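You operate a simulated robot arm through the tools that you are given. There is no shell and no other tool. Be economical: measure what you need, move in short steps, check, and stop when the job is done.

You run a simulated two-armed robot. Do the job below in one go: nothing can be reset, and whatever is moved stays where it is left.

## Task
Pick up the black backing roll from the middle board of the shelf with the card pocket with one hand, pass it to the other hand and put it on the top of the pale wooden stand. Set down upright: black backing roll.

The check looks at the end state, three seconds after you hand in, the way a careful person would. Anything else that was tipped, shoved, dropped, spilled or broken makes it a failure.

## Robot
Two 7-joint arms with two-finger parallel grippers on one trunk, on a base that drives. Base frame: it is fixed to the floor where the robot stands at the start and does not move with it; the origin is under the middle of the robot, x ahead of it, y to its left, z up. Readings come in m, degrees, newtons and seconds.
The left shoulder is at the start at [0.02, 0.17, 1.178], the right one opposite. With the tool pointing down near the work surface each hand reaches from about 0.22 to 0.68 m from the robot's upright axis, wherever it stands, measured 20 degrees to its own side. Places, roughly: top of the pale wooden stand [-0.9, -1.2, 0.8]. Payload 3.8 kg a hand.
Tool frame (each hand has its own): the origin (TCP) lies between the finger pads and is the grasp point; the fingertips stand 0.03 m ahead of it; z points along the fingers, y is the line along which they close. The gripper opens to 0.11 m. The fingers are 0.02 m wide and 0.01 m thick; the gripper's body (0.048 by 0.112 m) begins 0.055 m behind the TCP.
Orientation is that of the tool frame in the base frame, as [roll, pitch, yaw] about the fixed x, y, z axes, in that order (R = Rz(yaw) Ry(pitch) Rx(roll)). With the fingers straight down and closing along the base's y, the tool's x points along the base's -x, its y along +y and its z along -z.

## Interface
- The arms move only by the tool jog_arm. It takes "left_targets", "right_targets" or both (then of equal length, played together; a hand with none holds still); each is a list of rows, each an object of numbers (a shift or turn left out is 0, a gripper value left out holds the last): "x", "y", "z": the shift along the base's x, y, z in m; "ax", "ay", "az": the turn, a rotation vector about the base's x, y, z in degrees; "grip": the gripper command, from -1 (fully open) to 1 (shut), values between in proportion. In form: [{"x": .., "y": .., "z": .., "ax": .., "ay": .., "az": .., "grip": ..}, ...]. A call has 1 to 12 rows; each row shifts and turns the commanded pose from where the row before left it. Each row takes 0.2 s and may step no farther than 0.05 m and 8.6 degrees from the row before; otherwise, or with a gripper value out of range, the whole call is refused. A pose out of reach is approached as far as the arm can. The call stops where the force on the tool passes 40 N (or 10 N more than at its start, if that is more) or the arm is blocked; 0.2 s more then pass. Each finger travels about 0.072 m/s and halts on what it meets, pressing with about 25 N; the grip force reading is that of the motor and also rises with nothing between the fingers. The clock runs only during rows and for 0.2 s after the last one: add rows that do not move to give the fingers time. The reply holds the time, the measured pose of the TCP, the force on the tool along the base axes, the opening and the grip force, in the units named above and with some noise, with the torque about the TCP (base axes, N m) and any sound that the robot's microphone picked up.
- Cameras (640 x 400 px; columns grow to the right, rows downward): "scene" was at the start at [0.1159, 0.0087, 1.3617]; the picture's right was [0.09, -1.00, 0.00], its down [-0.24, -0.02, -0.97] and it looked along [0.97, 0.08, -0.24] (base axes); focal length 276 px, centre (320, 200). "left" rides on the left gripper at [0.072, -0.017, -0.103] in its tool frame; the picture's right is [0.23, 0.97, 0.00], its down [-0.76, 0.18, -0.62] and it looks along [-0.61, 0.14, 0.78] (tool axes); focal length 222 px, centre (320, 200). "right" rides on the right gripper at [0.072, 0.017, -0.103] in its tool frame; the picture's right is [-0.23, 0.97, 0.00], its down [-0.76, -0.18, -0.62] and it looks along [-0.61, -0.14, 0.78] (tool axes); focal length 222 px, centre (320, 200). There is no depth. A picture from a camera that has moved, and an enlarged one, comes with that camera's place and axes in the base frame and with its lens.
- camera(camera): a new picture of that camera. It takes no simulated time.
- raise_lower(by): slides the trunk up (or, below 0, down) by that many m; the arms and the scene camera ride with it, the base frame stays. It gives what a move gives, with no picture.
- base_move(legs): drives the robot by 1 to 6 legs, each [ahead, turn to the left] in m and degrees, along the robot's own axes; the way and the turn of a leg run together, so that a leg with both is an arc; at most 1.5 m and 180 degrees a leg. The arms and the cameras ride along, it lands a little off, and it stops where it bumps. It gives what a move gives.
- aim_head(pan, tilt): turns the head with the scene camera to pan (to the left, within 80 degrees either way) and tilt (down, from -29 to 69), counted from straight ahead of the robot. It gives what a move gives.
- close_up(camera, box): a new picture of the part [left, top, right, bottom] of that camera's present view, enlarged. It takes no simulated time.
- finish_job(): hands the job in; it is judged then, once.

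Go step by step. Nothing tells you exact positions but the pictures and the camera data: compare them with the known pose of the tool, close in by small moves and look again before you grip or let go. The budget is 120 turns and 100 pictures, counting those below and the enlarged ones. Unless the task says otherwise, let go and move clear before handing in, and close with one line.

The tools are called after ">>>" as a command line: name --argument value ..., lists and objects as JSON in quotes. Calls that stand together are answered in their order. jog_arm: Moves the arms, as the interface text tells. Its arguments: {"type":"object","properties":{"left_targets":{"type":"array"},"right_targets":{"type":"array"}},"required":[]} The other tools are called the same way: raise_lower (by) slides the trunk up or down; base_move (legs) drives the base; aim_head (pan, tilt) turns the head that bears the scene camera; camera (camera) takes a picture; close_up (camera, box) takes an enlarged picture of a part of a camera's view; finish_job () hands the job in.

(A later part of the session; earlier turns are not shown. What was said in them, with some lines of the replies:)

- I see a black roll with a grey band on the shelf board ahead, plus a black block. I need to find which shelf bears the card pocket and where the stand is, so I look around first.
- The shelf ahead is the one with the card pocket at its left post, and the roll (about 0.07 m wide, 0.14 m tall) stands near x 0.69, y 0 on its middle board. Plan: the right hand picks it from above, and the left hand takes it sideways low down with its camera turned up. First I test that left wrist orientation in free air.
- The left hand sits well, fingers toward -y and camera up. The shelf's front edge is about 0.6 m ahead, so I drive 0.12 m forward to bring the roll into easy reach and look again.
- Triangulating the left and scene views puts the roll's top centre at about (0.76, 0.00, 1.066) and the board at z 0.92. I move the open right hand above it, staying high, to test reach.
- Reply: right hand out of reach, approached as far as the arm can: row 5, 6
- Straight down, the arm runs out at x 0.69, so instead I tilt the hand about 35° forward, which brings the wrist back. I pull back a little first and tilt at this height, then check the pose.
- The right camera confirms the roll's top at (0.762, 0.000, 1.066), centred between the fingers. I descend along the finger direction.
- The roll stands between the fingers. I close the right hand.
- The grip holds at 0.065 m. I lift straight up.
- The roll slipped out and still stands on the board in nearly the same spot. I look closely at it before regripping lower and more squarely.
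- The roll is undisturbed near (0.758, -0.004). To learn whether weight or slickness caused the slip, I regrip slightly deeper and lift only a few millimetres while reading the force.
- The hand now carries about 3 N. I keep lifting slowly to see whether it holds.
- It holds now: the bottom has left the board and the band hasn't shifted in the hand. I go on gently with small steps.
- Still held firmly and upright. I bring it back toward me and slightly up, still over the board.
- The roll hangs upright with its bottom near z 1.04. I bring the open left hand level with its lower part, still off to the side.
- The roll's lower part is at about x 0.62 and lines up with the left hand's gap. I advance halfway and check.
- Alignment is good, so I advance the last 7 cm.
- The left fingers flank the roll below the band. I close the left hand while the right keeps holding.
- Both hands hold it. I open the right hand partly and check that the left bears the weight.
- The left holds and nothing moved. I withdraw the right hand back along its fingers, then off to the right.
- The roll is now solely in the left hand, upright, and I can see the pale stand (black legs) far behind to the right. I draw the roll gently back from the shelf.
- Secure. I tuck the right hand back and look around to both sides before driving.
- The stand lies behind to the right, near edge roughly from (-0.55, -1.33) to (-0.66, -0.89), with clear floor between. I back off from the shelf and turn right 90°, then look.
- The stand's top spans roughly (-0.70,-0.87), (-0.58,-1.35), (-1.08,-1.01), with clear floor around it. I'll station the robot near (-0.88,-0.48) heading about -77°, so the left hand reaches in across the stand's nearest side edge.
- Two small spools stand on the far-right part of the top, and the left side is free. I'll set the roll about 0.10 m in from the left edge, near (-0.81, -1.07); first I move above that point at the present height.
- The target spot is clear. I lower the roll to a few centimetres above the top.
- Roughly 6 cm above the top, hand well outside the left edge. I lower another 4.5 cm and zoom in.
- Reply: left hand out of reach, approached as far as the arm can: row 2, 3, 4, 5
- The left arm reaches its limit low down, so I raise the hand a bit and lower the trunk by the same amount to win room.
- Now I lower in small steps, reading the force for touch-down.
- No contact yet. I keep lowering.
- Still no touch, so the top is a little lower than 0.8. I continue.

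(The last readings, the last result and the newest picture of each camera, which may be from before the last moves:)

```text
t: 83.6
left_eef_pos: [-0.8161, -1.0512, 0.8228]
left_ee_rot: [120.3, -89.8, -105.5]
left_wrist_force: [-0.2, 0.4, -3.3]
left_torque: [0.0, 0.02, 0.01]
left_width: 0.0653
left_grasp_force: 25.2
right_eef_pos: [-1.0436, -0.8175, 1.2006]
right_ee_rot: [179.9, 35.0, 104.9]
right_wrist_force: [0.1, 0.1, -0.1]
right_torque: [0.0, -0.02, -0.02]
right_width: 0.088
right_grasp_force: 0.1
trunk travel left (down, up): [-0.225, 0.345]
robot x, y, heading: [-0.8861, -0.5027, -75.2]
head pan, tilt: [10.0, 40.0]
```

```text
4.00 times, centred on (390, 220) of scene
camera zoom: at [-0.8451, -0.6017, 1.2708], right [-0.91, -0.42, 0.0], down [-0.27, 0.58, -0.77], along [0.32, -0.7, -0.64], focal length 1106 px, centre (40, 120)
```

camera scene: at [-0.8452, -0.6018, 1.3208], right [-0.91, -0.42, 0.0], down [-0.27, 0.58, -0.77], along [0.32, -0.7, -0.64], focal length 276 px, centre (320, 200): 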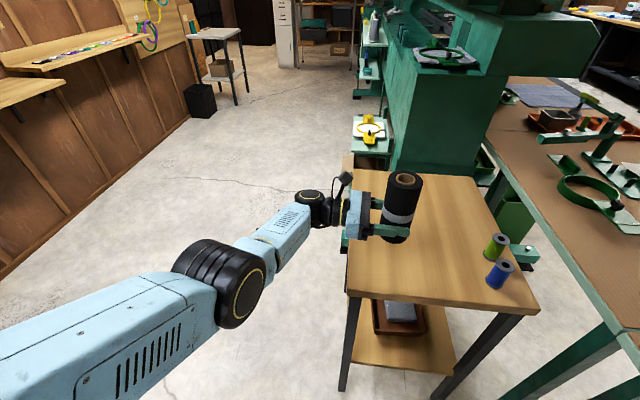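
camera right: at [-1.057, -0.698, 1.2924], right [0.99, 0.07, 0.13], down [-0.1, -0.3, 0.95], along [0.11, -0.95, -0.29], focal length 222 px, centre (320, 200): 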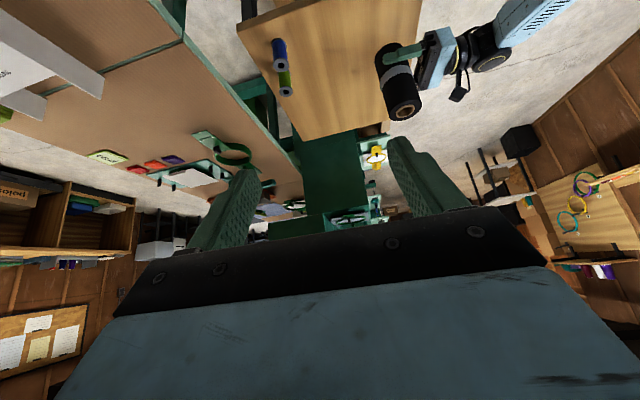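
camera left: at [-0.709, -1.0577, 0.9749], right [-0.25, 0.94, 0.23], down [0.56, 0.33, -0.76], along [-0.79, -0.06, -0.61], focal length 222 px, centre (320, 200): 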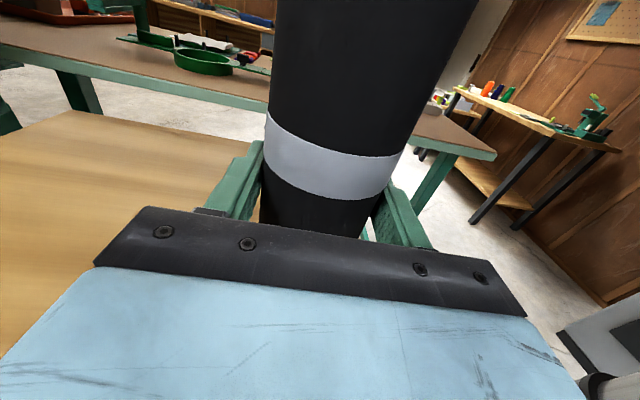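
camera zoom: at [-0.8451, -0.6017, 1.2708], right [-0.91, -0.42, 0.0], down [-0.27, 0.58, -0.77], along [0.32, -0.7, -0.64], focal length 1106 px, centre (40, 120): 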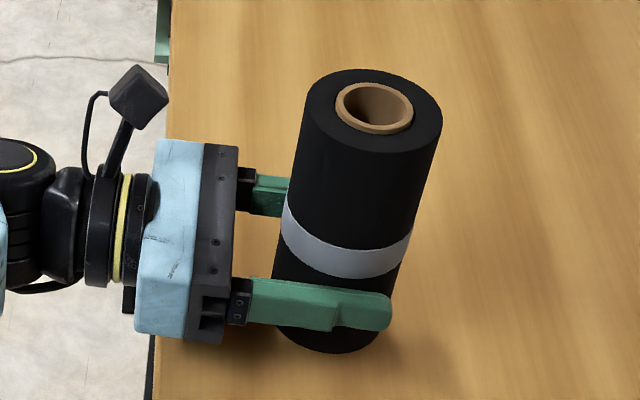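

>>> jog_arm --left_targets '[{"z": -0.003}, {}]'

>>> jog_arm --left_targets '[{"z": -0.003}, {}]'

>>> close_up --camera "scene" --box '[340, 170, 440, 270]'

>>> close_up --camera "right" --box '[330, 0, 530, 140]'

```text
t: 84.2
left_eef_pos: [-0.8172, -1.0506, 0.8195]
left_ee_rot: [-57.9, -90.0, 72.8]
left_wrist_force: [-0.5, 0.3, -3.7]
left_torque: [-0.05, -0.01, 0.0]
left_width: 0.0654
left_grasp_force: 25.5
right_eef_pos: [-1.0431, -0.817, 1.1996]
right_ee_rot: [-180.0, 35.0, 104.8]
right_wrist_force: [0.4, 0.6, -0.2]
right_torque: [0.02, 0.02, -0.01]
right_width: 0.0881
right_grasp_force: 0.0
trunk travel left (down, up): [-0.225, 0.345]
robot x, y, heading: [-0.8886, -0.5067, -75.1]
head pan, tilt: [10.0, 40.0]
```

```text
t: 84.8
left_eef_pos: [-0.8161, -1.0515, 0.8177]
left_ee_rot: [103.7, -90.0, -88.7]
left_wrist_force: [-0.3, 0.7, -2.2]
left_torque: [0.03, 0.0, 0.0]
left_width: 0.0653
left_grasp_force: 25.5
right_eef_pos: [-1.0443, -0.8164, 1.2004]
right_ee_rot: [179.9, 35.0, 104.9]
right_wrist_force: [1.3, 0.1, -0.4]
right_torque: [0.0, -0.01, -0.02]
right_width: 0.0878
right_grasp_force: 0.0
trunk travel left (down, up): [-0.225, 0.345]
robot x, y, heading: [-0.8889, -0.5018, -75.0]
head pan, tilt: [10.0, 40.0]
```

```text
4.00 times, centred on (390, 220) of scene
camera zoom: at [-0.8451, -0.6017, 1.2708], right [-0.91, -0.42, 0.0], down [-0.27, 0.58, -0.77], along [0.32, -0.7, -0.64], focal length 1106 px, centre (40, 120)
```

zoom: 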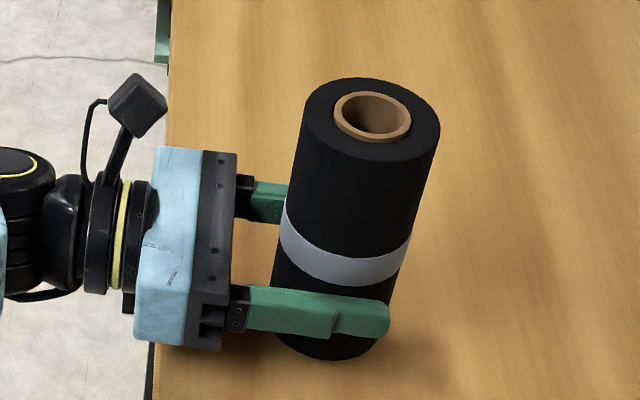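

```text
2.86 times, centred on (430, 70) of right
camera zoom: at [-1.057, -0.6979, 1.2424], right [0.99, 0.07, 0.13], down [-0.1, -0.3, 0.95], along [0.11, -0.95, -0.29], focal length 635 px, centre (6, 571)
```

zoom: 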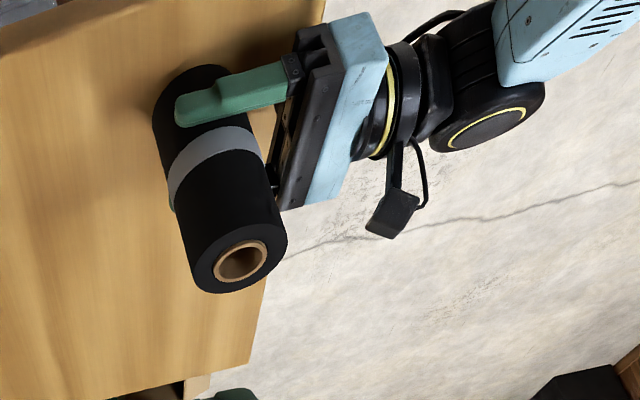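

>>> jog_arm --left_targets '[{"z": -0.003}, {}]'

>>> jog_arm --left_targets '[{"z": -0.003}, {}]'

>>> jog_arm --left_targets '[{"z": -0.002}, {}]'

>>> close_up --camera "scene" --box '[340, 170, 440, 270]'

```text
t: 85.4
left_eef_pos: [-0.8166, -1.049, 0.8157]
left_ee_rot: [155.0, -89.9, -140.0]
left_wrist_force: [-0.4, -1.6, -2.6]
left_torque: [0.0, 0.01, -0.01]
left_width: 0.0653
left_grasp_force: 25.2
right_eef_pos: [-1.043, -0.8168, 1.1999]
right_ee_rot: [179.9, 35.0, 104.8]
right_wrist_force: [1.1, -0.2, 0.7]
right_torque: [0.02, -0.01, 0.0]
right_width: 0.0882
right_grasp_force: 0.0
trunk travel left (down, up): [-0.225, 0.345]
robot x, y, heading: [-0.8892, -0.5048, -75.2]
head pan, tilt: [10.0, 40.0]
```

```text
t: 86.0
left_eef_pos: [-0.8164, -1.0495, 0.8128]
left_ee_rot: [119.3, -90.0, -104.4]
left_wrist_force: [0.0, -0.3, -3.1]
left_torque: [0.03, -0.02, -0.02]
left_width: 0.0655
left_grasp_force: 25.0
right_eef_pos: [-1.0435, -0.817, 1.201]
right_ee_rot: [179.8, 35.1, 104.8]
right_wrist_force: [0.5, 0.3, -0.1]
right_torque: [0.0, 0.0, -0.03]
right_width: 0.0881
right_grasp_force: 0.1
trunk travel left (down, up): [-0.225, 0.345]
robot x, y, heading: [-0.8908, -0.5033, -75.1]
head pan, tilt: [10.0, 40.0]
```

```text
t: 86.6
left_eef_pos: [-0.8166, -1.048, 0.8108]
left_ee_rot: [-71.4, -90.0, 86.4]
left_wrist_force: [1.1, -1.8, -2.3]
left_torque: [-0.03, -0.02, 0.03]
left_width: 0.0657
left_grasp_force: 24.6
left hand out of reach, approached as far as the arm can: row 1
right_eef_pos: [-1.0431, -0.8165, 1.2005]
right_ee_rot: [179.9, 35.0, 104.7]
right_wrist_force: [0.0, -0.5, 1.1]
right_torque: [-0.02, 0.02, -0.01]
right_width: 0.0881
right_grasp_force: 0.0
trunk travel left (down, up): [-0.225, 0.345]
robot x, y, heading: [-0.8934, -0.5075, -75.5]
head pan, tilt: [10.0, 40.0]
```

```text
4.00 times, centred on (390, 220) of scene
camera zoom: at [-0.8451, -0.6018, 1.2708], right [-0.91, -0.42, 0.0], down [-0.27, 0.58, -0.77], along [0.32, -0.7, -0.64], focal length 1106 px, centre (40, 120)
```

zoom: 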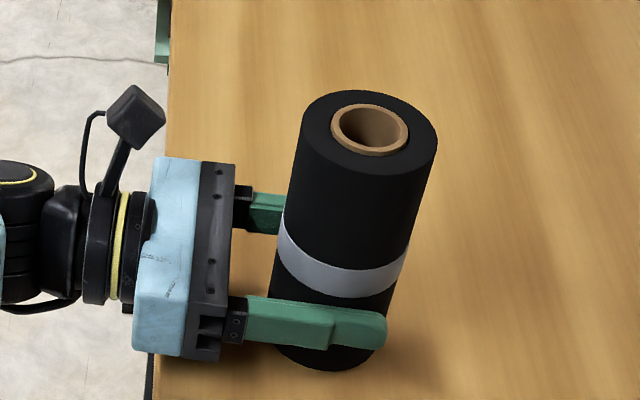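

The arm is at its limit again. I raise it 4 cm and lower the trunk 4 cm, then take a full view to measure the top's height.

>>> jog_arm --left_targets '[{"z": 0.006}, {"z": 0.01}, {"z": 0.012}, {"z": 0.01}, {"z": 0.006}, {}]'

>>> raise_lower --by -0.05

>>> camera --camera "scene"

```text
t: 88.0
left_eef_pos: [-0.8167, -1.0638, 0.847]
left_ee_rot: [-104.4, -90.0, 119.2]
left_wrist_force: [-0.1, -0.5, -2.0]
left_torque: [0.0, -0.01, 0.01]
left_width: 0.0655
left_grasp_force: 24.8
left hand out of reach, approached as far as the arm can: row 2, 3, 4
right_eef_pos: [-1.044, -0.8175, 1.2001]
right_ee_rot: [179.9, 35.0, 104.8]
right_wrist_force: [0.2, 0.1, 0.4]
right_torque: [0.01, -0.01, 0.0]
right_width: 0.088
right_grasp_force: 0.0
trunk travel left (down, up): [-0.225, 0.345]
robot x, y, heading: [-0.8874, -0.5057, -75.0]
head pan, tilt: [10.0, 40.0]
```

```text
t: 88.8
left_eef_pos: [-0.8164, -1.068, 0.8063]
left_ee_rot: [-44.5, -89.0, 59.3]
left_wrist_force: [-0.4, 4.9, 14.4]
left_torque: [0.86, -1.41, 0.34]
left_width: 0.0654
left_grasp_force: 25.0
right_eef_pos: [-1.0426, -0.8155, 1.1497]
right_ee_rot: [179.9, 35.1, 104.9]
right_wrist_force: [-0.5, -0.7, -0.3]
right_torque: [0.01, -0.03, -0.03]
right_width: 0.088
right_grasp_force: 0.0
trunk travel left (down, up): [-0.175, 0.395]
robot x, y, heading: [-0.8888, -0.5033, -75.2]
head pan, tilt: [10.0, 40.0]
stopped: the force on the tool passed its limit at 45 N (the readings are from after the stop); the commanded pose is now the measured one
```

```text
31 pictures are left
camera scene: at [-0.8452, -0.6001, 1.2204], right [-0.91, -0.42, 0.0], down [-0.27, 0.58, -0.77], along [0.32, -0.7, -0.64], focal length 276 px, centre (320, 200)
```

scene: 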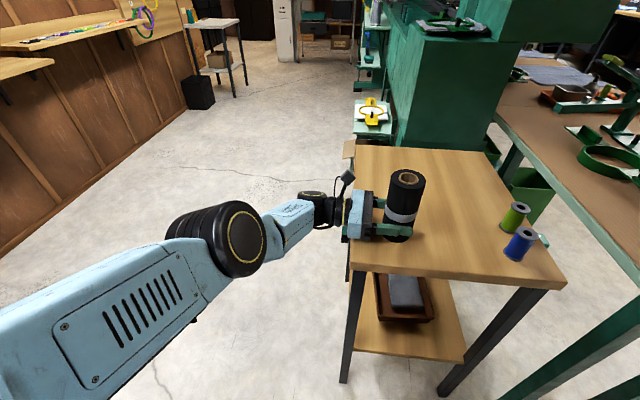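

The trunk drop pressed something on the wrist side of the hand against the stand's edge (top is really about z 0.76). I raise the trunk 1.5 cm right away and inspect.

>>> raise_lower --by 0.015

>>> close_up --camera "scene" --box '[310, 140, 450, 260]'

>>> camera --camera "left"

```text
t: 89.5
left_eef_pos: [-0.8152, -1.0674, 0.8173]
left_ee_rot: [-42.9, -89.4, 57.7]
left_wrist_force: [0.0, -0.8, -1.9]
left_torque: [0.01, -0.01, 0.01]
left_width: 0.0655
left_grasp_force: 25.0
right_eef_pos: [-1.0445, -0.8175, 1.1635]
right_ee_rot: [179.9, 35.0, 105.0]
right_wrist_force: [0.2, -0.3, 1.1]
right_torque: [0.0, 0.01, 0.01]
right_width: 0.0881
right_grasp_force: 0.1
trunk travel left (down, up): [-0.19, 0.38]
robot x, y, heading: [-0.8874, -0.5043, -75.4]
head pan, tilt: [10.0, 40.0]
```

```text
3.33 times, centred on (380, 200) of scene
camera zoom: at [-0.8451, -0.602, 1.2353], right [-0.91, -0.42, 0.0], down [-0.27, 0.58, -0.77], along [0.32, -0.69, -0.64], focal length 922 px, centre (120, 200)
```

zoom: 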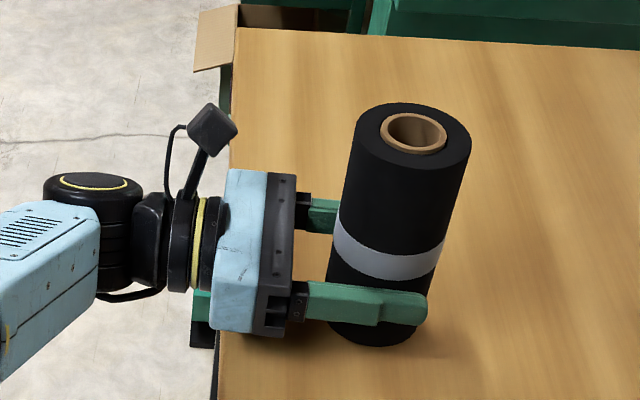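

```text
29 pictures are left
camera left: at [-0.7126, -1.0581, 0.8882], right [-0.25, 0.94, 0.22], down [0.55, 0.32, -0.77], along [-0.8, -0.07, -0.6], focal length 222 px, centre (320, 200)
```

left: 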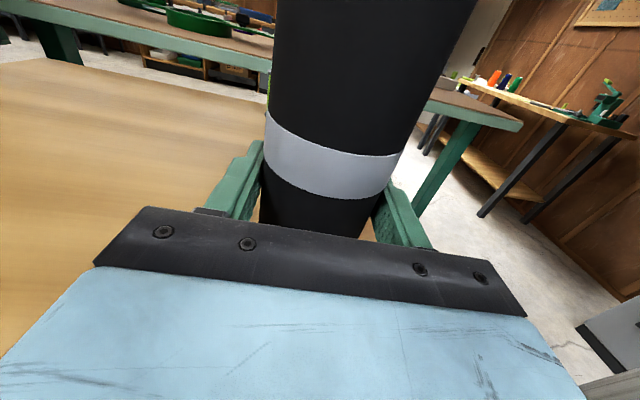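

The roll hasn't shifted in the hand. I move the hand 2.5 cm outward across the edge so the wrist parts clear the top, then look.

>>> jog_arm --left_targets '[{"x": 0.004, "y": 0.001, "z": 0.002}, {"x": 0.007, "y": 0.002, "z": 0.002}, {"x": 0.008, "y": 0.003}, {"x": 0.005, "y": 0.002}, {}]'

>>> close_up --camera "scene" --box '[310, 140, 450, 260]'

>>> close_up --camera "right" --box '[330, 0, 530, 140]'

```text
t: 90.7
left_eef_pos: [-0.7924, -1.0666, 0.8198]
left_ee_rot: [-41.4, -89.2, 56.1]
left_wrist_force: [-0.6, 0.3, -2.3]
left_torque: [-0.02, 0.0, -0.01]
left_width: 0.0656
left_grasp_force: 25.2
left hand out of reach, approached as far as the arm can: row 2, 4
right_eef_pos: [-1.0441, -0.8178, 1.1641]
right_ee_rot: [179.9, 35.0, 104.9]
right_wrist_force: [0.1, -0.2, -0.3]
right_torque: [0.0, 0.01, 0.0]
right_width: 0.0878
right_grasp_force: 0.1
trunk travel left (down, up): [-0.19, 0.38]
robot x, y, heading: [-0.8879, -0.5063, -75.2]
head pan, tilt: [10.0, 40.0]
```

```text
3.33 times, centred on (380, 200) of scene
camera zoom: at [-0.8451, -0.6015, 1.2354], right [-0.91, -0.42, 0.0], down [-0.27, 0.58, -0.77], along [0.32, -0.7, -0.64], focal length 922 px, centre (120, 200)
```

zoom: 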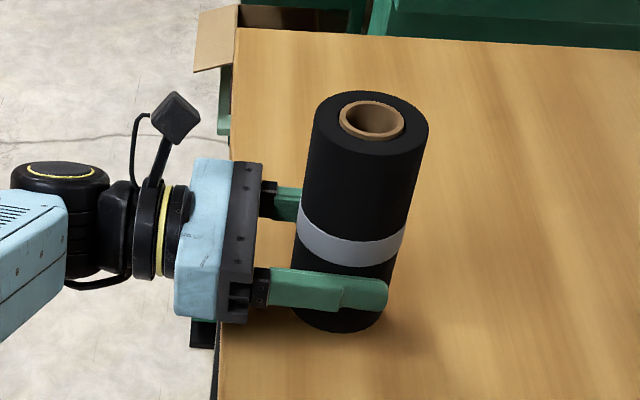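

```text
2.86 times, centred on (430, 70) of right
camera zoom: at [-1.0569, -0.6977, 1.2069], right [0.99, 0.07, 0.13], down [-0.1, -0.3, 0.95], along [0.11, -0.95, -0.29], focal length 635 px, centre (6, 571)
```

zoom: 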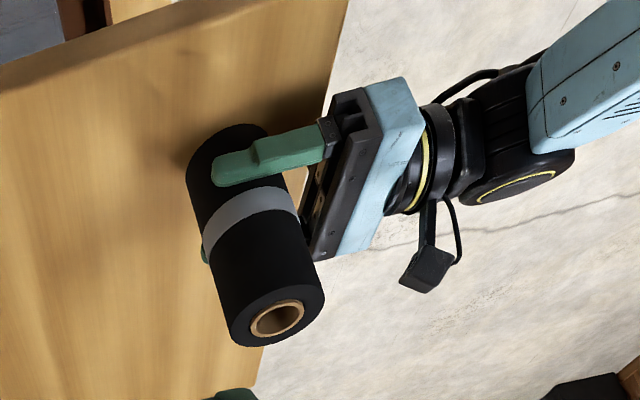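

The arm is at the rim of its reach here, so I draw the hand back 4 cm toward me (slightly up) and drive the base 4 cm forward to regain slack.

>>> jog_arm --left_targets '[{"x": -0.001, "y": 0.004, "z": 0.004}, {"x": -0.002, "y": 0.008, "z": 0.006}, {"x": -0.003, "y": 0.01, "z": 0.006}, {"x": -0.002, "y": 0.01, "z": 0.004}, {"x": -0.002, "y": 0.007}, {}]'

>>> base_move --legs '[[0.04, 0]]'

>>> close_up --camera "scene" --box '[310, 140, 450, 260]'

```text
t: 92.1
left_eef_pos: [-0.7951, -1.0682, 0.8211]
left_ee_rot: [-41.7, -89.2, 56.6]
left_wrist_force: [-0.3, -0.1, -3.1]
left_torque: [-0.01, 0.0, -0.01]
left_width: 0.0655
left_grasp_force: 24.9
left hand out of reach, approached as far as the arm can: row 1, 2, 3, 4, 5
right_eef_pos: [-1.0426, -0.8185, 1.1639]
right_ee_rot: [179.9, 35.0, 104.8]
right_wrist_force: [-0.8, 0.5, -0.5]
right_torque: [0.0, 0.0, 0.0]
right_width: 0.0879
right_grasp_force: 0.1
trunk travel left (down, up): [-0.19, 0.38]
robot x, y, heading: [-0.8845, -0.5069, -75.3]
head pan, tilt: [10.0, 40.0]
```

```text
t: 93.0
left_eef_pos: [-0.7861, -1.1078, 0.8211]
left_ee_rot: [-38.5, -89.3, 53.4]
left_wrist_force: [-0.1, 0.3, -3.6]
left_torque: [0.03, 0.01, -0.02]
left_width: 0.0655
left_grasp_force: 23.9
right_eef_pos: [-1.0325, -0.8563, 1.1644]
right_ee_rot: [179.9, 34.9, 104.8]
right_wrist_force: [0.3, -0.2, 0.1]
right_torque: [0.02, 0.0, -0.03]
right_width: 0.088
right_grasp_force: 0.1
trunk travel left (down, up): [-0.19, 0.38]
robot x, y, heading: [-0.8789, -0.5427, -75.0]
head pan, tilt: [10.0, 40.0]
```

```text
3.33 times, centred on (380, 200) of scene
camera zoom: at [-0.8345, -0.6419, 1.2353], right [-0.91, -0.42, 0.0], down [-0.27, 0.58, -0.77], along [0.32, -0.69, -0.64], focal length 922 px, centre (120, 200)
```

zoom: 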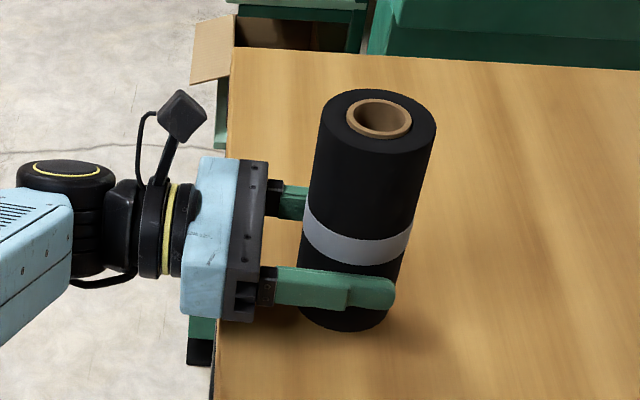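

The hand now sits at a good spot, about 8 cm in from the edge, so I descend with the trunk in fine steps instead of the arm.

>>> raise_lower --by -0.008

>>> raise_lower --by -0.004

>>> close_up --camera "scene" --box '[310, 140, 450, 260]'

```text
t: 93.5
left_eef_pos: [-0.7853, -1.1057, 0.814]
left_ee_rot: [-41.5, -89.3, 56.4]
left_wrist_force: [-0.9, 0.3, -3.2]
left_torque: [-0.01, -0.01, 0.02]
left_width: 0.0655
left_grasp_force: 25.3
right_eef_pos: [-1.0327, -0.8553, 1.157]
right_ee_rot: [179.9, 35.0, 104.7]
right_wrist_force: [0.1, 0.7, 0.7]
right_torque: [0.02, 0.0, -0.01]
right_width: 0.0878
right_grasp_force: 0.0
trunk travel left (down, up): [-0.182, 0.388]
robot x, y, heading: [-0.8797, -0.5452, -75.3]
head pan, tilt: [10.0, 40.0]
```

```text
t: 94.0
left_eef_pos: [-0.7846, -1.1071, 0.8085]
left_ee_rot: [-41.9, -89.2, 56.7]
left_wrist_force: [-0.3, -0.4, -2.7]
left_torque: [0.01, -0.03, 0.02]
left_width: 0.0657
left_grasp_force: 25.4
right_eef_pos: [-1.0317, -0.8557, 1.1523]
right_ee_rot: [179.9, 35.0, 104.8]
right_wrist_force: [0.7, 0.2, 0.2]
right_torque: [0.0, 0.02, 0.01]
right_width: 0.0878
right_grasp_force: 0.0
trunk travel left (down, up): [-0.178, 0.392]
robot x, y, heading: [-0.8806, -0.5463, -75.3]
head pan, tilt: [10.0, 40.0]
```

```text
3.33 times, centred on (380, 200) of scene
camera zoom: at [-0.8348, -0.6408, 1.2234], right [-0.91, -0.42, 0.0], down [-0.27, 0.58, -0.77], along [0.32, -0.7, -0.64], focal length 922 px, centre (120, 200)
```

zoom: 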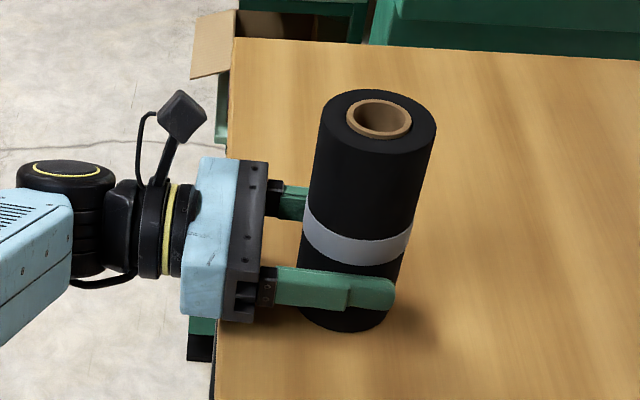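

>>> raise_lower --by -0.004

>>> raise_lower --by -0.003

>>> close_up --camera "scene" --box '[310, 140, 450, 260]'

```text
t: 94.6
left_eef_pos: [-0.7854, -1.107, 0.806]
left_ee_rot: [-42.9, -89.3, 57.6]
left_wrist_force: [-0.1, 0.9, -0.5]
left_torque: [0.09, -0.12, 0.06]
left_width: 0.0655
left_grasp_force: 24.7
right_eef_pos: [-1.0328, -0.8547, 1.1493]
right_ee_rot: [179.9, 35.0, 104.8]
right_wrist_force: [0.1, 0.5, 0.7]
right_torque: [0.0, 0.02, 0.0]
right_width: 0.0884
right_grasp_force: 0.0
trunk travel left (down, up): [-0.174, 0.396]
robot x, y, heading: [-0.8759, -0.5446, -75.1]
head pan, tilt: [10.0, 40.0]
```

```text
t: 95.1
left_eef_pos: [-0.7853, -1.1071, 0.8055]
left_ee_rot: [-46.9, -88.9, 61.7]
left_wrist_force: [1.6, 3.8, 17.8]
left_torque: [0.88, -1.54, 0.19]
left_width: 0.0655
left_grasp_force: 24.9
right_eef_pos: [-1.0335, -0.8534, 1.1451]
right_ee_rot: [179.9, 35.0, 104.8]
right_wrist_force: [0.8, -0.3, -0.2]
right_torque: [-0.01, 0.01, 0.0]
right_width: 0.0877
right_grasp_force: 0.1
trunk travel left (down, up): [-0.171, 0.399]
robot x, y, heading: [-0.8772, -0.5441, -75.1]
head pan, tilt: [10.0, 40.0]
```

```text
3.33 times, centred on (380, 200) of scene
camera zoom: at [-0.8351, -0.639, 1.2167], right [-0.91, -0.42, 0.0], down [-0.27, 0.58, -0.77], along [0.32, -0.7, -0.64], focal length 922 px, centre (120, 200)
```

zoom: 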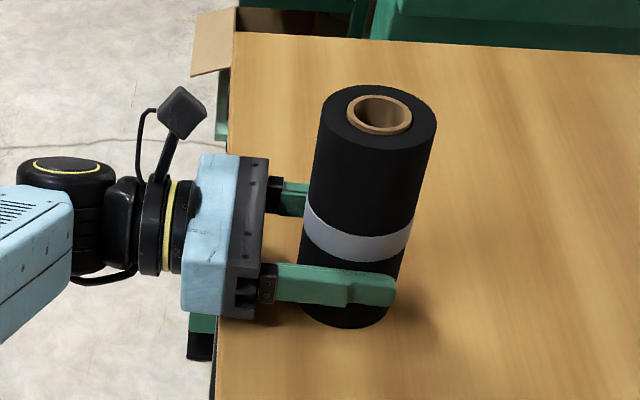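

The wrist flange behind the gripper again met the stand's edge (contact about 10 cm behind the grasp point) while the roll hangs some millimetres above. I raise the trunk 2 cm and turn the base 3° left, which carries the hand 3 cm outward.

>>> raise_lower --by 0.02

>>> base_move --legs '[[0, 3]]'

>>> camera --camera "scene"

>>> close_up --camera "right" --box '[330, 0, 530, 140]'

```text
t: 95.8
left_eef_pos: [-0.7854, -1.1064, 0.8204]
left_ee_rot: [-39.1, -89.5, 53.9]
left_wrist_force: [-0.3, -0.3, -3.2]
left_torque: [0.01, 0.01, 0.0]
left_width: 0.0654
left_grasp_force: 24.9
right_eef_pos: [-1.0325, -0.8566, 1.1655]
right_ee_rot: [179.9, 35.0, 104.9]
right_wrist_force: [0.6, 0.0, -0.1]
right_torque: [-0.05, -0.02, -0.02]
right_width: 0.0882
right_grasp_force: 0.0
trunk travel left (down, up): [-0.191, 0.379]
robot x, y, heading: [-0.8761, -0.5448, -75.1]
head pan, tilt: [10.0, 40.0]
```

```text
t: 96.6
left_eef_pos: [-0.7554, -1.1, 0.8234]
left_ee_rot: [-38.7, -89.3, 56.5]
left_wrist_force: [-0.6, 0.8, -2.3]
left_torque: [-0.02, -0.05, 0.02]
left_width: 0.0654
left_grasp_force: 24.9
right_eef_pos: [-1.0162, -0.8649, 1.1656]
right_ee_rot: [-180.0, 35.0, 107.9]
right_wrist_force: [0.0, -0.4, -0.7]
right_torque: [0.0, 0.0, 0.01]
right_width: 0.0879
right_grasp_force: 0.0
trunk travel left (down, up): [-0.191, 0.379]
robot x, y, heading: [-0.8761, -0.5439, -71.9]
head pan, tilt: [10.0, 40.0]
```

```text
23 pictures are left
camera scene: at [-0.829, -0.6386, 1.2364], right [-0.88, -0.47, 0.0], down [-0.3, 0.57, -0.77], along [0.36, -0.68, -0.64], focal length 276 px, centre (320, 200)
```

scene: 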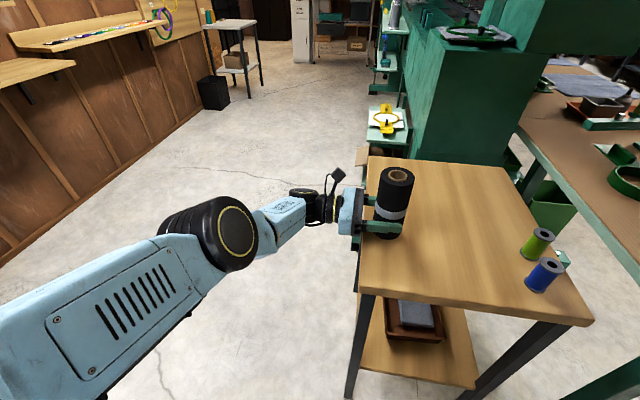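

```text
2.86 times, centred on (430, 70) of right
camera zoom: at [-1.0355, -0.7457, 1.208], right [0.98, 0.12, 0.13], down [-0.09, -0.31, 0.95], along [0.16, -0.94, -0.29], focal length 635 px, centre (6, 571)
```

zoom: 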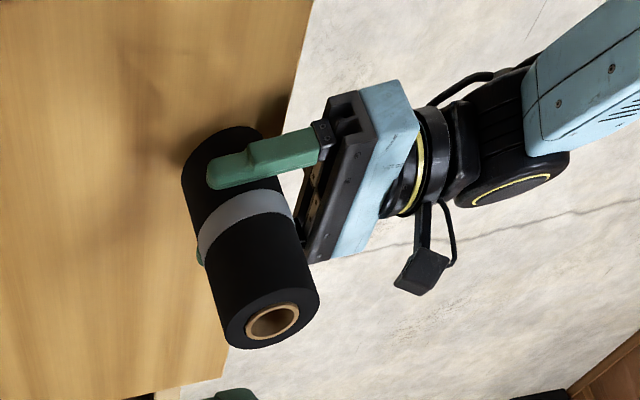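

By the contact readings the true edge is about 6.7 cm behind the roll's axis now, so the roll stands safely inside while the flange is outside. I descend again in fine trunk steps.

>>> raise_lower --by -0.012

>>> raise_lower --by -0.004

>>> raise_lower --by -0.003

```text
t: 97.2
left_eef_pos: [-0.7547, -1.1006, 0.8098]
left_ee_rot: [-40.3, -89.3, 58.1]
left_wrist_force: [0.4, -0.2, -2.7]
left_torque: [-0.01, -0.02, -0.03]
left_width: 0.0652
left_grasp_force: 25.0
right_eef_pos: [-1.0154, -0.8638, 1.1529]
right_ee_rot: [179.9, 34.9, 107.9]
right_wrist_force: [-0.5, 0.1, 0.6]
right_torque: [-0.02, -0.02, 0.0]
right_width: 0.0878
right_grasp_force: 0.0
trunk travel left (down, up): [-0.179, 0.391]
robot x, y, heading: [-0.873, -0.5428, -72.5]
head pan, tilt: [10.0, 40.0]
```

```text
t: 97.7
left_eef_pos: [-0.7562, -1.1006, 0.8056]
left_ee_rot: [-40.7, -89.3, 58.7]
left_wrist_force: [-0.3, 0.7, -2.5]
left_torque: [-0.02, -0.03, 0.03]
left_width: 0.0654
left_grasp_force: 25.3
right_eef_pos: [-1.0166, -0.8647, 1.1499]
right_ee_rot: [179.9, 35.0, 107.8]
right_wrist_force: [-0.3, 0.2, 0.6]
right_torque: [0.03, 0.0, 0.0]
right_width: 0.0879
right_grasp_force: 0.0
trunk travel left (down, up): [-0.175, 0.395]
robot x, y, heading: [-0.8787, -0.5439, -72.2]
head pan, tilt: [10.0, 40.0]
```

```text
t: 98.2
left_eef_pos: [-0.7537, -1.0994, 0.8046]
left_ee_rot: [-40.5, -89.0, 58.4]
left_wrist_force: [2.0, 2.9, 9.8]
left_torque: [0.5, -0.12, -0.05]
left_width: 0.0655
left_grasp_force: 24.9
right_eef_pos: [-1.0161, -0.8626, 1.1487]
right_ee_rot: [180.0, 35.1, 107.9]
right_wrist_force: [0.5, -0.7, 0.8]
right_torque: [0.03, 0.02, -0.02]
right_width: 0.0882
right_grasp_force: 0.0
trunk travel left (down, up): [-0.172, 0.398]
robot x, y, heading: [-0.8772, -0.545, -72.0]
head pan, tilt: [10.0, 40.0]
```

Now the contact lies under the roll itself (its rim touching, about 12 N). I check its posture before letting go.

>>> close_up --camera "scene" --box '[310, 140, 450, 260]'

>>> close_up --camera "right" --box '[330, 0, 530, 140]'

>>> camera --camera "left"

```text
3.33 times, centred on (380, 200) of scene
camera zoom: at [-0.8297, -0.6373, 1.2176], right [-0.88, -0.47, 0.0], down [-0.3, 0.57, -0.77], along [0.36, -0.68, -0.64], focal length 922 px, centre (120, 200)
```

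zoom: 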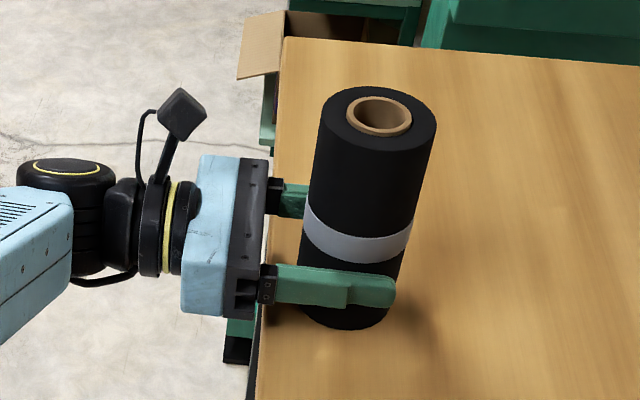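

```text
2.86 times, centred on (430, 70) of right
camera zoom: at [-1.0361, -0.7445, 1.1892], right [0.98, 0.12, 0.13], down [-0.09, -0.31, 0.95], along [0.16, -0.94, -0.29], focal length 635 px, centre (6, 571)
```

zoom: 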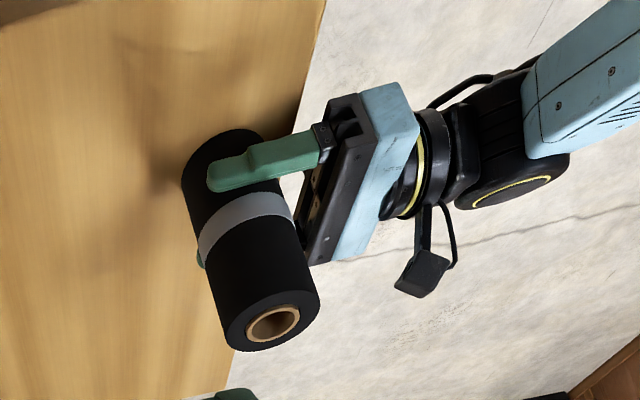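

```text
19 pictures are left
camera left: at [-0.6523, -1.0858, 0.8763], right [-0.3, 0.93, 0.22], down [0.53, 0.35, -0.77], along [-0.79, -0.11, -0.6], focal length 222 px, centre (320, 200)
```

left: 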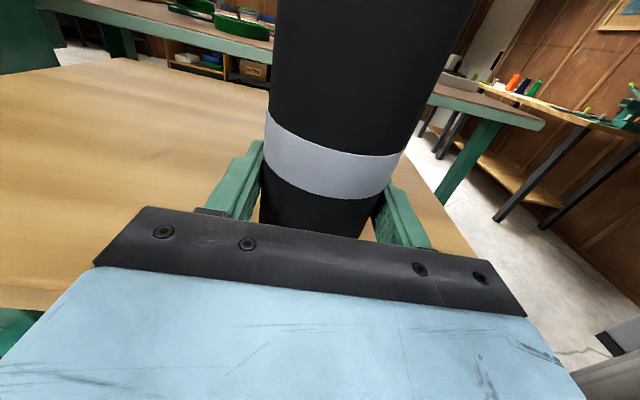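

The roll meets the top, upright, with its rim about 2 cm or more inside the edge. I ease the load by 2 mm and then open the left hand.

>>> raise_lower --by 0.002

>>> jog_arm --left_targets '[{"grip": 0}, {"grip": -0.25}, {"grip": -0.25}, {}]'

>>> close_up --camera "scene" --box '[310, 140, 450, 260]'

```text
t: 98.8
left_eef_pos: [-0.7552, -1.1007, 0.8058]
left_ee_rot: [-43.5, -89.3, 61.4]
left_wrist_force: [0.6, -1.2, 5.9]
left_torque: [0.2, -0.08, -0.02]
left_width: 0.0653
left_grasp_force: 24.8
right_eef_pos: [-1.0164, -0.8642, 1.1486]
right_ee_rot: [179.8, 35.0, 107.9]
right_wrist_force: [-0.3, 0.1, 0.2]
right_torque: [0.03, -0.06, -0.03]
right_width: 0.0879
right_grasp_force: 0.0
trunk travel left (down, up): [-0.174, 0.396]
robot x, y, heading: [-0.8795, -0.5414, -72.3]
head pan, tilt: [10.0, 40.0]
```

```text
t: 99.8
left_eef_pos: [-0.7546, -1.1008, 0.805]
left_ee_rot: [-41.3, -89.3, 59.1]
left_wrist_force: [0.1, -0.5, 1.1]
left_torque: [0.0, -0.02, -0.01]
left_width: 0.0687
left_grasp_force: 0.0
right_eef_pos: [-1.0156, -0.8632, 1.149]
right_ee_rot: [179.9, 35.1, 107.8]
right_wrist_force: [-0.1, 0.2, -0.3]
right_torque: [0.01, -0.02, -0.02]
right_width: 0.0878
right_grasp_force: 0.0
trunk travel left (down, up): [-0.174, 0.396]
robot x, y, heading: [-0.8774, -0.5447, -72.2]
head pan, tilt: [10.0, 40.0]
```

```text
3.33 times, centred on (380, 200) of scene
camera zoom: at [-0.8296, -0.6383, 1.2194], right [-0.88, -0.47, 0.0], down [-0.3, 0.57, -0.77], along [0.36, -0.68, -0.64], focal length 922 px, centre (120, 200)
```

zoom: 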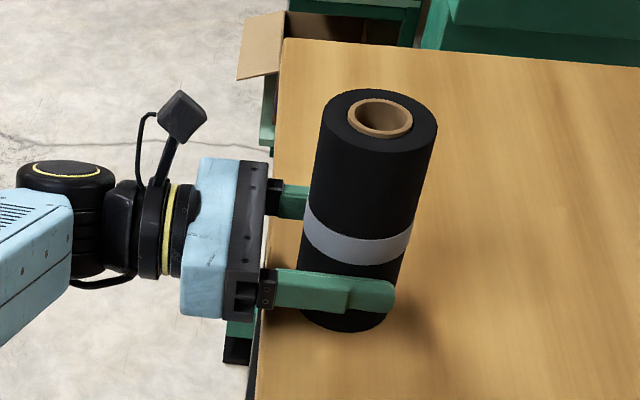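

The roll stands free on the top, upright. I open fully and check.

>>> jog_arm --left_targets '[{"grip": -1}, {"grip": -1}, {"grip": -1}, {"grip": -1}]'

>>> close_up --camera "scene" --box '[310, 140, 450, 260]'

>>> camera --camera "left"

```text
t: 100.8
left_eef_pos: [-0.7553, -1.1003, 0.8055]
left_ee_rot: [-41.3, -89.3, 59.2]
left_wrist_force: [-0.5, 0.0, 0.3]
left_torque: [-0.02, 0.01, -0.04]
left_width: 0.1099
left_grasp_force: 0.1
right_eef_pos: [-1.0163, -0.8636, 1.1495]
right_ee_rot: [179.9, 35.0, 107.9]
right_wrist_force: [-0.2, -0.4, -0.1]
right_torque: [0.02, -0.01, -0.01]
right_width: 0.0877
right_grasp_force: 0.0
trunk travel left (down, up): [-0.174, 0.396]
robot x, y, heading: [-0.8777, -0.5479, -72.0]
head pan, tilt: [10.0, 40.0]
```

```text
3.33 times, centred on (380, 200) of scene
camera zoom: at [-0.8296, -0.6383, 1.2194], right [-0.88, -0.47, 0.0], down [-0.3, 0.57, -0.77], along [0.36, -0.68, -0.64], focal length 922 px, centre (120, 200)
```

zoom: 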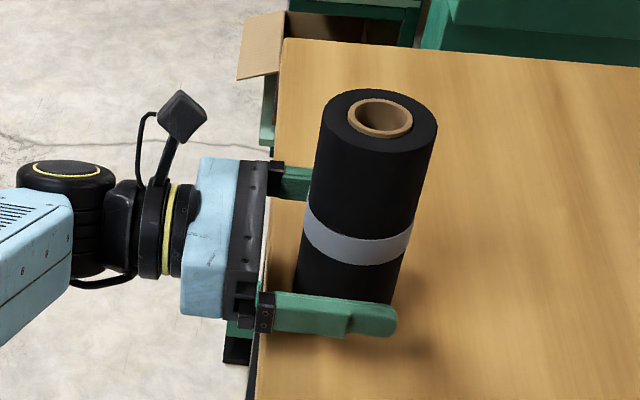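

```text
16 pictures are left
camera left: at [-0.6526, -1.086, 0.8762], right [-0.3, 0.93, 0.22], down [0.53, 0.35, -0.77], along [-0.79, -0.11, -0.6], focal length 222 px, centre (320, 200)
```

left: 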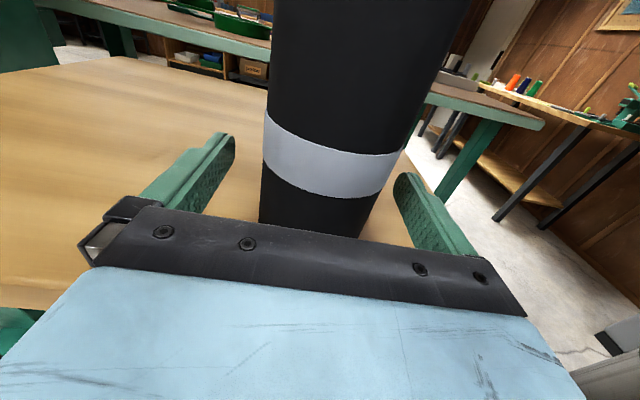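

Clearance on both sides is good. I swing the hand outward by turning the base left a few degrees and check midway.

>>> base_move --legs '[[0, 4]]'

>>> close_up --camera "scene" --box '[310, 140, 480, 280]'

```text
t: 101.6
left_eef_pos: [-0.7164, -1.0907, 0.8045]
left_ee_rot: [-37.6, -89.4, 59.4]
left_wrist_force: [0.0, 0.1, -0.7]
left_torque: [0.0, 0.01, 0.02]
left_width: 0.1099
left_grasp_force: 0.0
right_eef_pos: [-0.9929, -0.8726, 1.1489]
right_ee_rot: [180.0, 35.0, 112.0]
right_wrist_force: [0.1, 0.0, -0.4]
right_torque: [0.01, 0.02, 0.02]
right_width: 0.0876
right_grasp_force: 0.0
trunk travel left (down, up): [-0.174, 0.396]
robot x, y, heading: [-0.8777, -0.5465, -68.2]
head pan, tilt: [10.0, 40.0]
```

```text
2.86 times, centred on (395, 210) of scene
camera zoom: at [-0.8225, -0.6348, 1.2194], right [-0.85, -0.53, 0.0], down [-0.34, 0.55, -0.77], along [0.41, -0.65, -0.64], focal length 790 px, centre (106, 171)
```

zoom: 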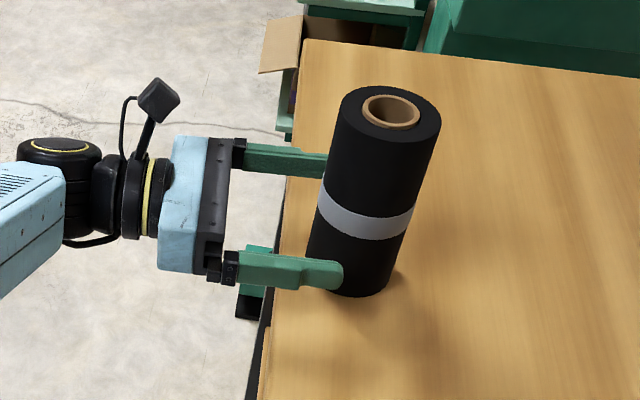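

Clear on both sides. I continue the swing until the hand is well away.

>>> base_move --legs '[[0, 5]]'

>>> base_move --legs '[[0, 8]]'

>>> aim_head --pan -10 --tilt 35

>>> camera --camera "scene"

```text
t: 102.5
left_eef_pos: [-0.6678, -1.0739, 0.8044]
left_ee_rot: [-35.6, -89.3, 62.6]
left_wrist_force: [1.0, 0.0, 0.3]
left_torque: [0.0, 0.0, -0.01]
left_width: 0.1101
left_grasp_force: 0.1
right_eef_pos: [-0.9616, -0.8816, 1.148]
right_ee_rot: [-179.9, 35.0, 117.2]
right_wrist_force: [0.6, -0.4, 0.4]
right_torque: [-0.01, 0.01, -0.05]
right_width: 0.088
right_grasp_force: 0.1
trunk travel left (down, up): [-0.174, 0.396]
robot x, y, heading: [-0.8795, -0.543, -62.6]
head pan, tilt: [10.0, 40.0]
```

```text
t: 103.5
left_eef_pos: [-0.5965, -1.0393, 0.8043]
left_ee_rot: [-33.5, -89.3, 68.4]
left_wrist_force: [-0.5, -0.8, 0.1]
left_torque: [0.0, 0.01, -0.03]
left_width: 0.1098
left_grasp_force: 0.0
right_eef_pos: [-0.915, -0.8901, 1.1484]
right_ee_rot: [180.0, 35.0, 125.1]
right_wrist_force: [0.1, -0.2, 0.1]
right_torque: [0.0, 0.02, -0.01]
right_width: 0.088
right_grasp_force: 0.0
trunk travel left (down, up): [-0.174, 0.396]
robot x, y, heading: [-0.8748, -0.5442, -54.8]
head pan, tilt: [10.0, 40.0]
```

```text
t: 104.4
left_eef_pos: [-0.5962, -1.0381, 0.8034]
left_ee_rot: [-34.5, -89.3, 69.4]
left_wrist_force: [0.5, 0.0, 0.1]
left_torque: [0.0, 0.01, 0.02]
left_width: 0.1101
left_grasp_force: 0.1
right_eef_pos: [-0.9154, -0.8907, 1.149]
right_ee_rot: [179.9, 35.0, 125.1]
right_wrist_force: [0.6, -0.3, -0.2]
right_torque: [-0.05, -0.01, 0.0]
right_width: 0.088
right_grasp_force: 0.0
trunk travel left (down, up): [-0.174, 0.396]
robot x, y, heading: [-0.879, -0.5416, -54.9]
head pan, tilt: [-10.0, 35.0]
```

```text
14 pictures are left
camera scene: at [-0.8263, -0.6401, 1.227], right [-0.91, -0.42, 0.0], down [-0.24, 0.52, -0.82], along [0.35, -0.74, -0.57], focal length 276 px, centre (320, 200)
```

scene: 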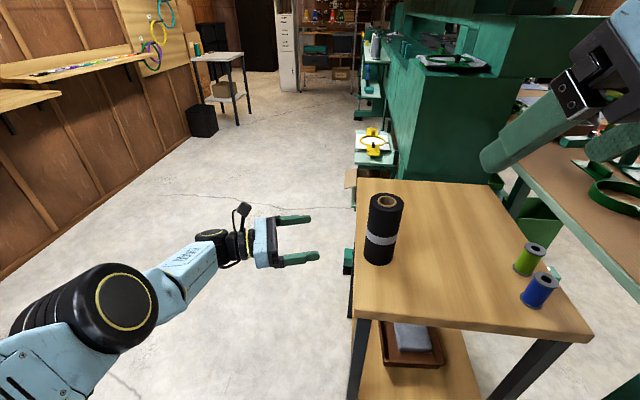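

The roll stands upright and free near the left edge of the stand's top. Both spools are still upright and both hands are clear, so I hand in.

>>> finish_job

```text
The job is handed in.
```

The black backing roll was picked with the right hand, passed to the left, and now stands upright on the pale wooden stand, about 2 cm or more inside its left edge, and the job is handed in. Along the way the roll slipped from the grip once on the shelf but stayed standing. The hand or roll also pressed on the stand during set-down, once up to 45 N; both spools on the stand stayed upright.
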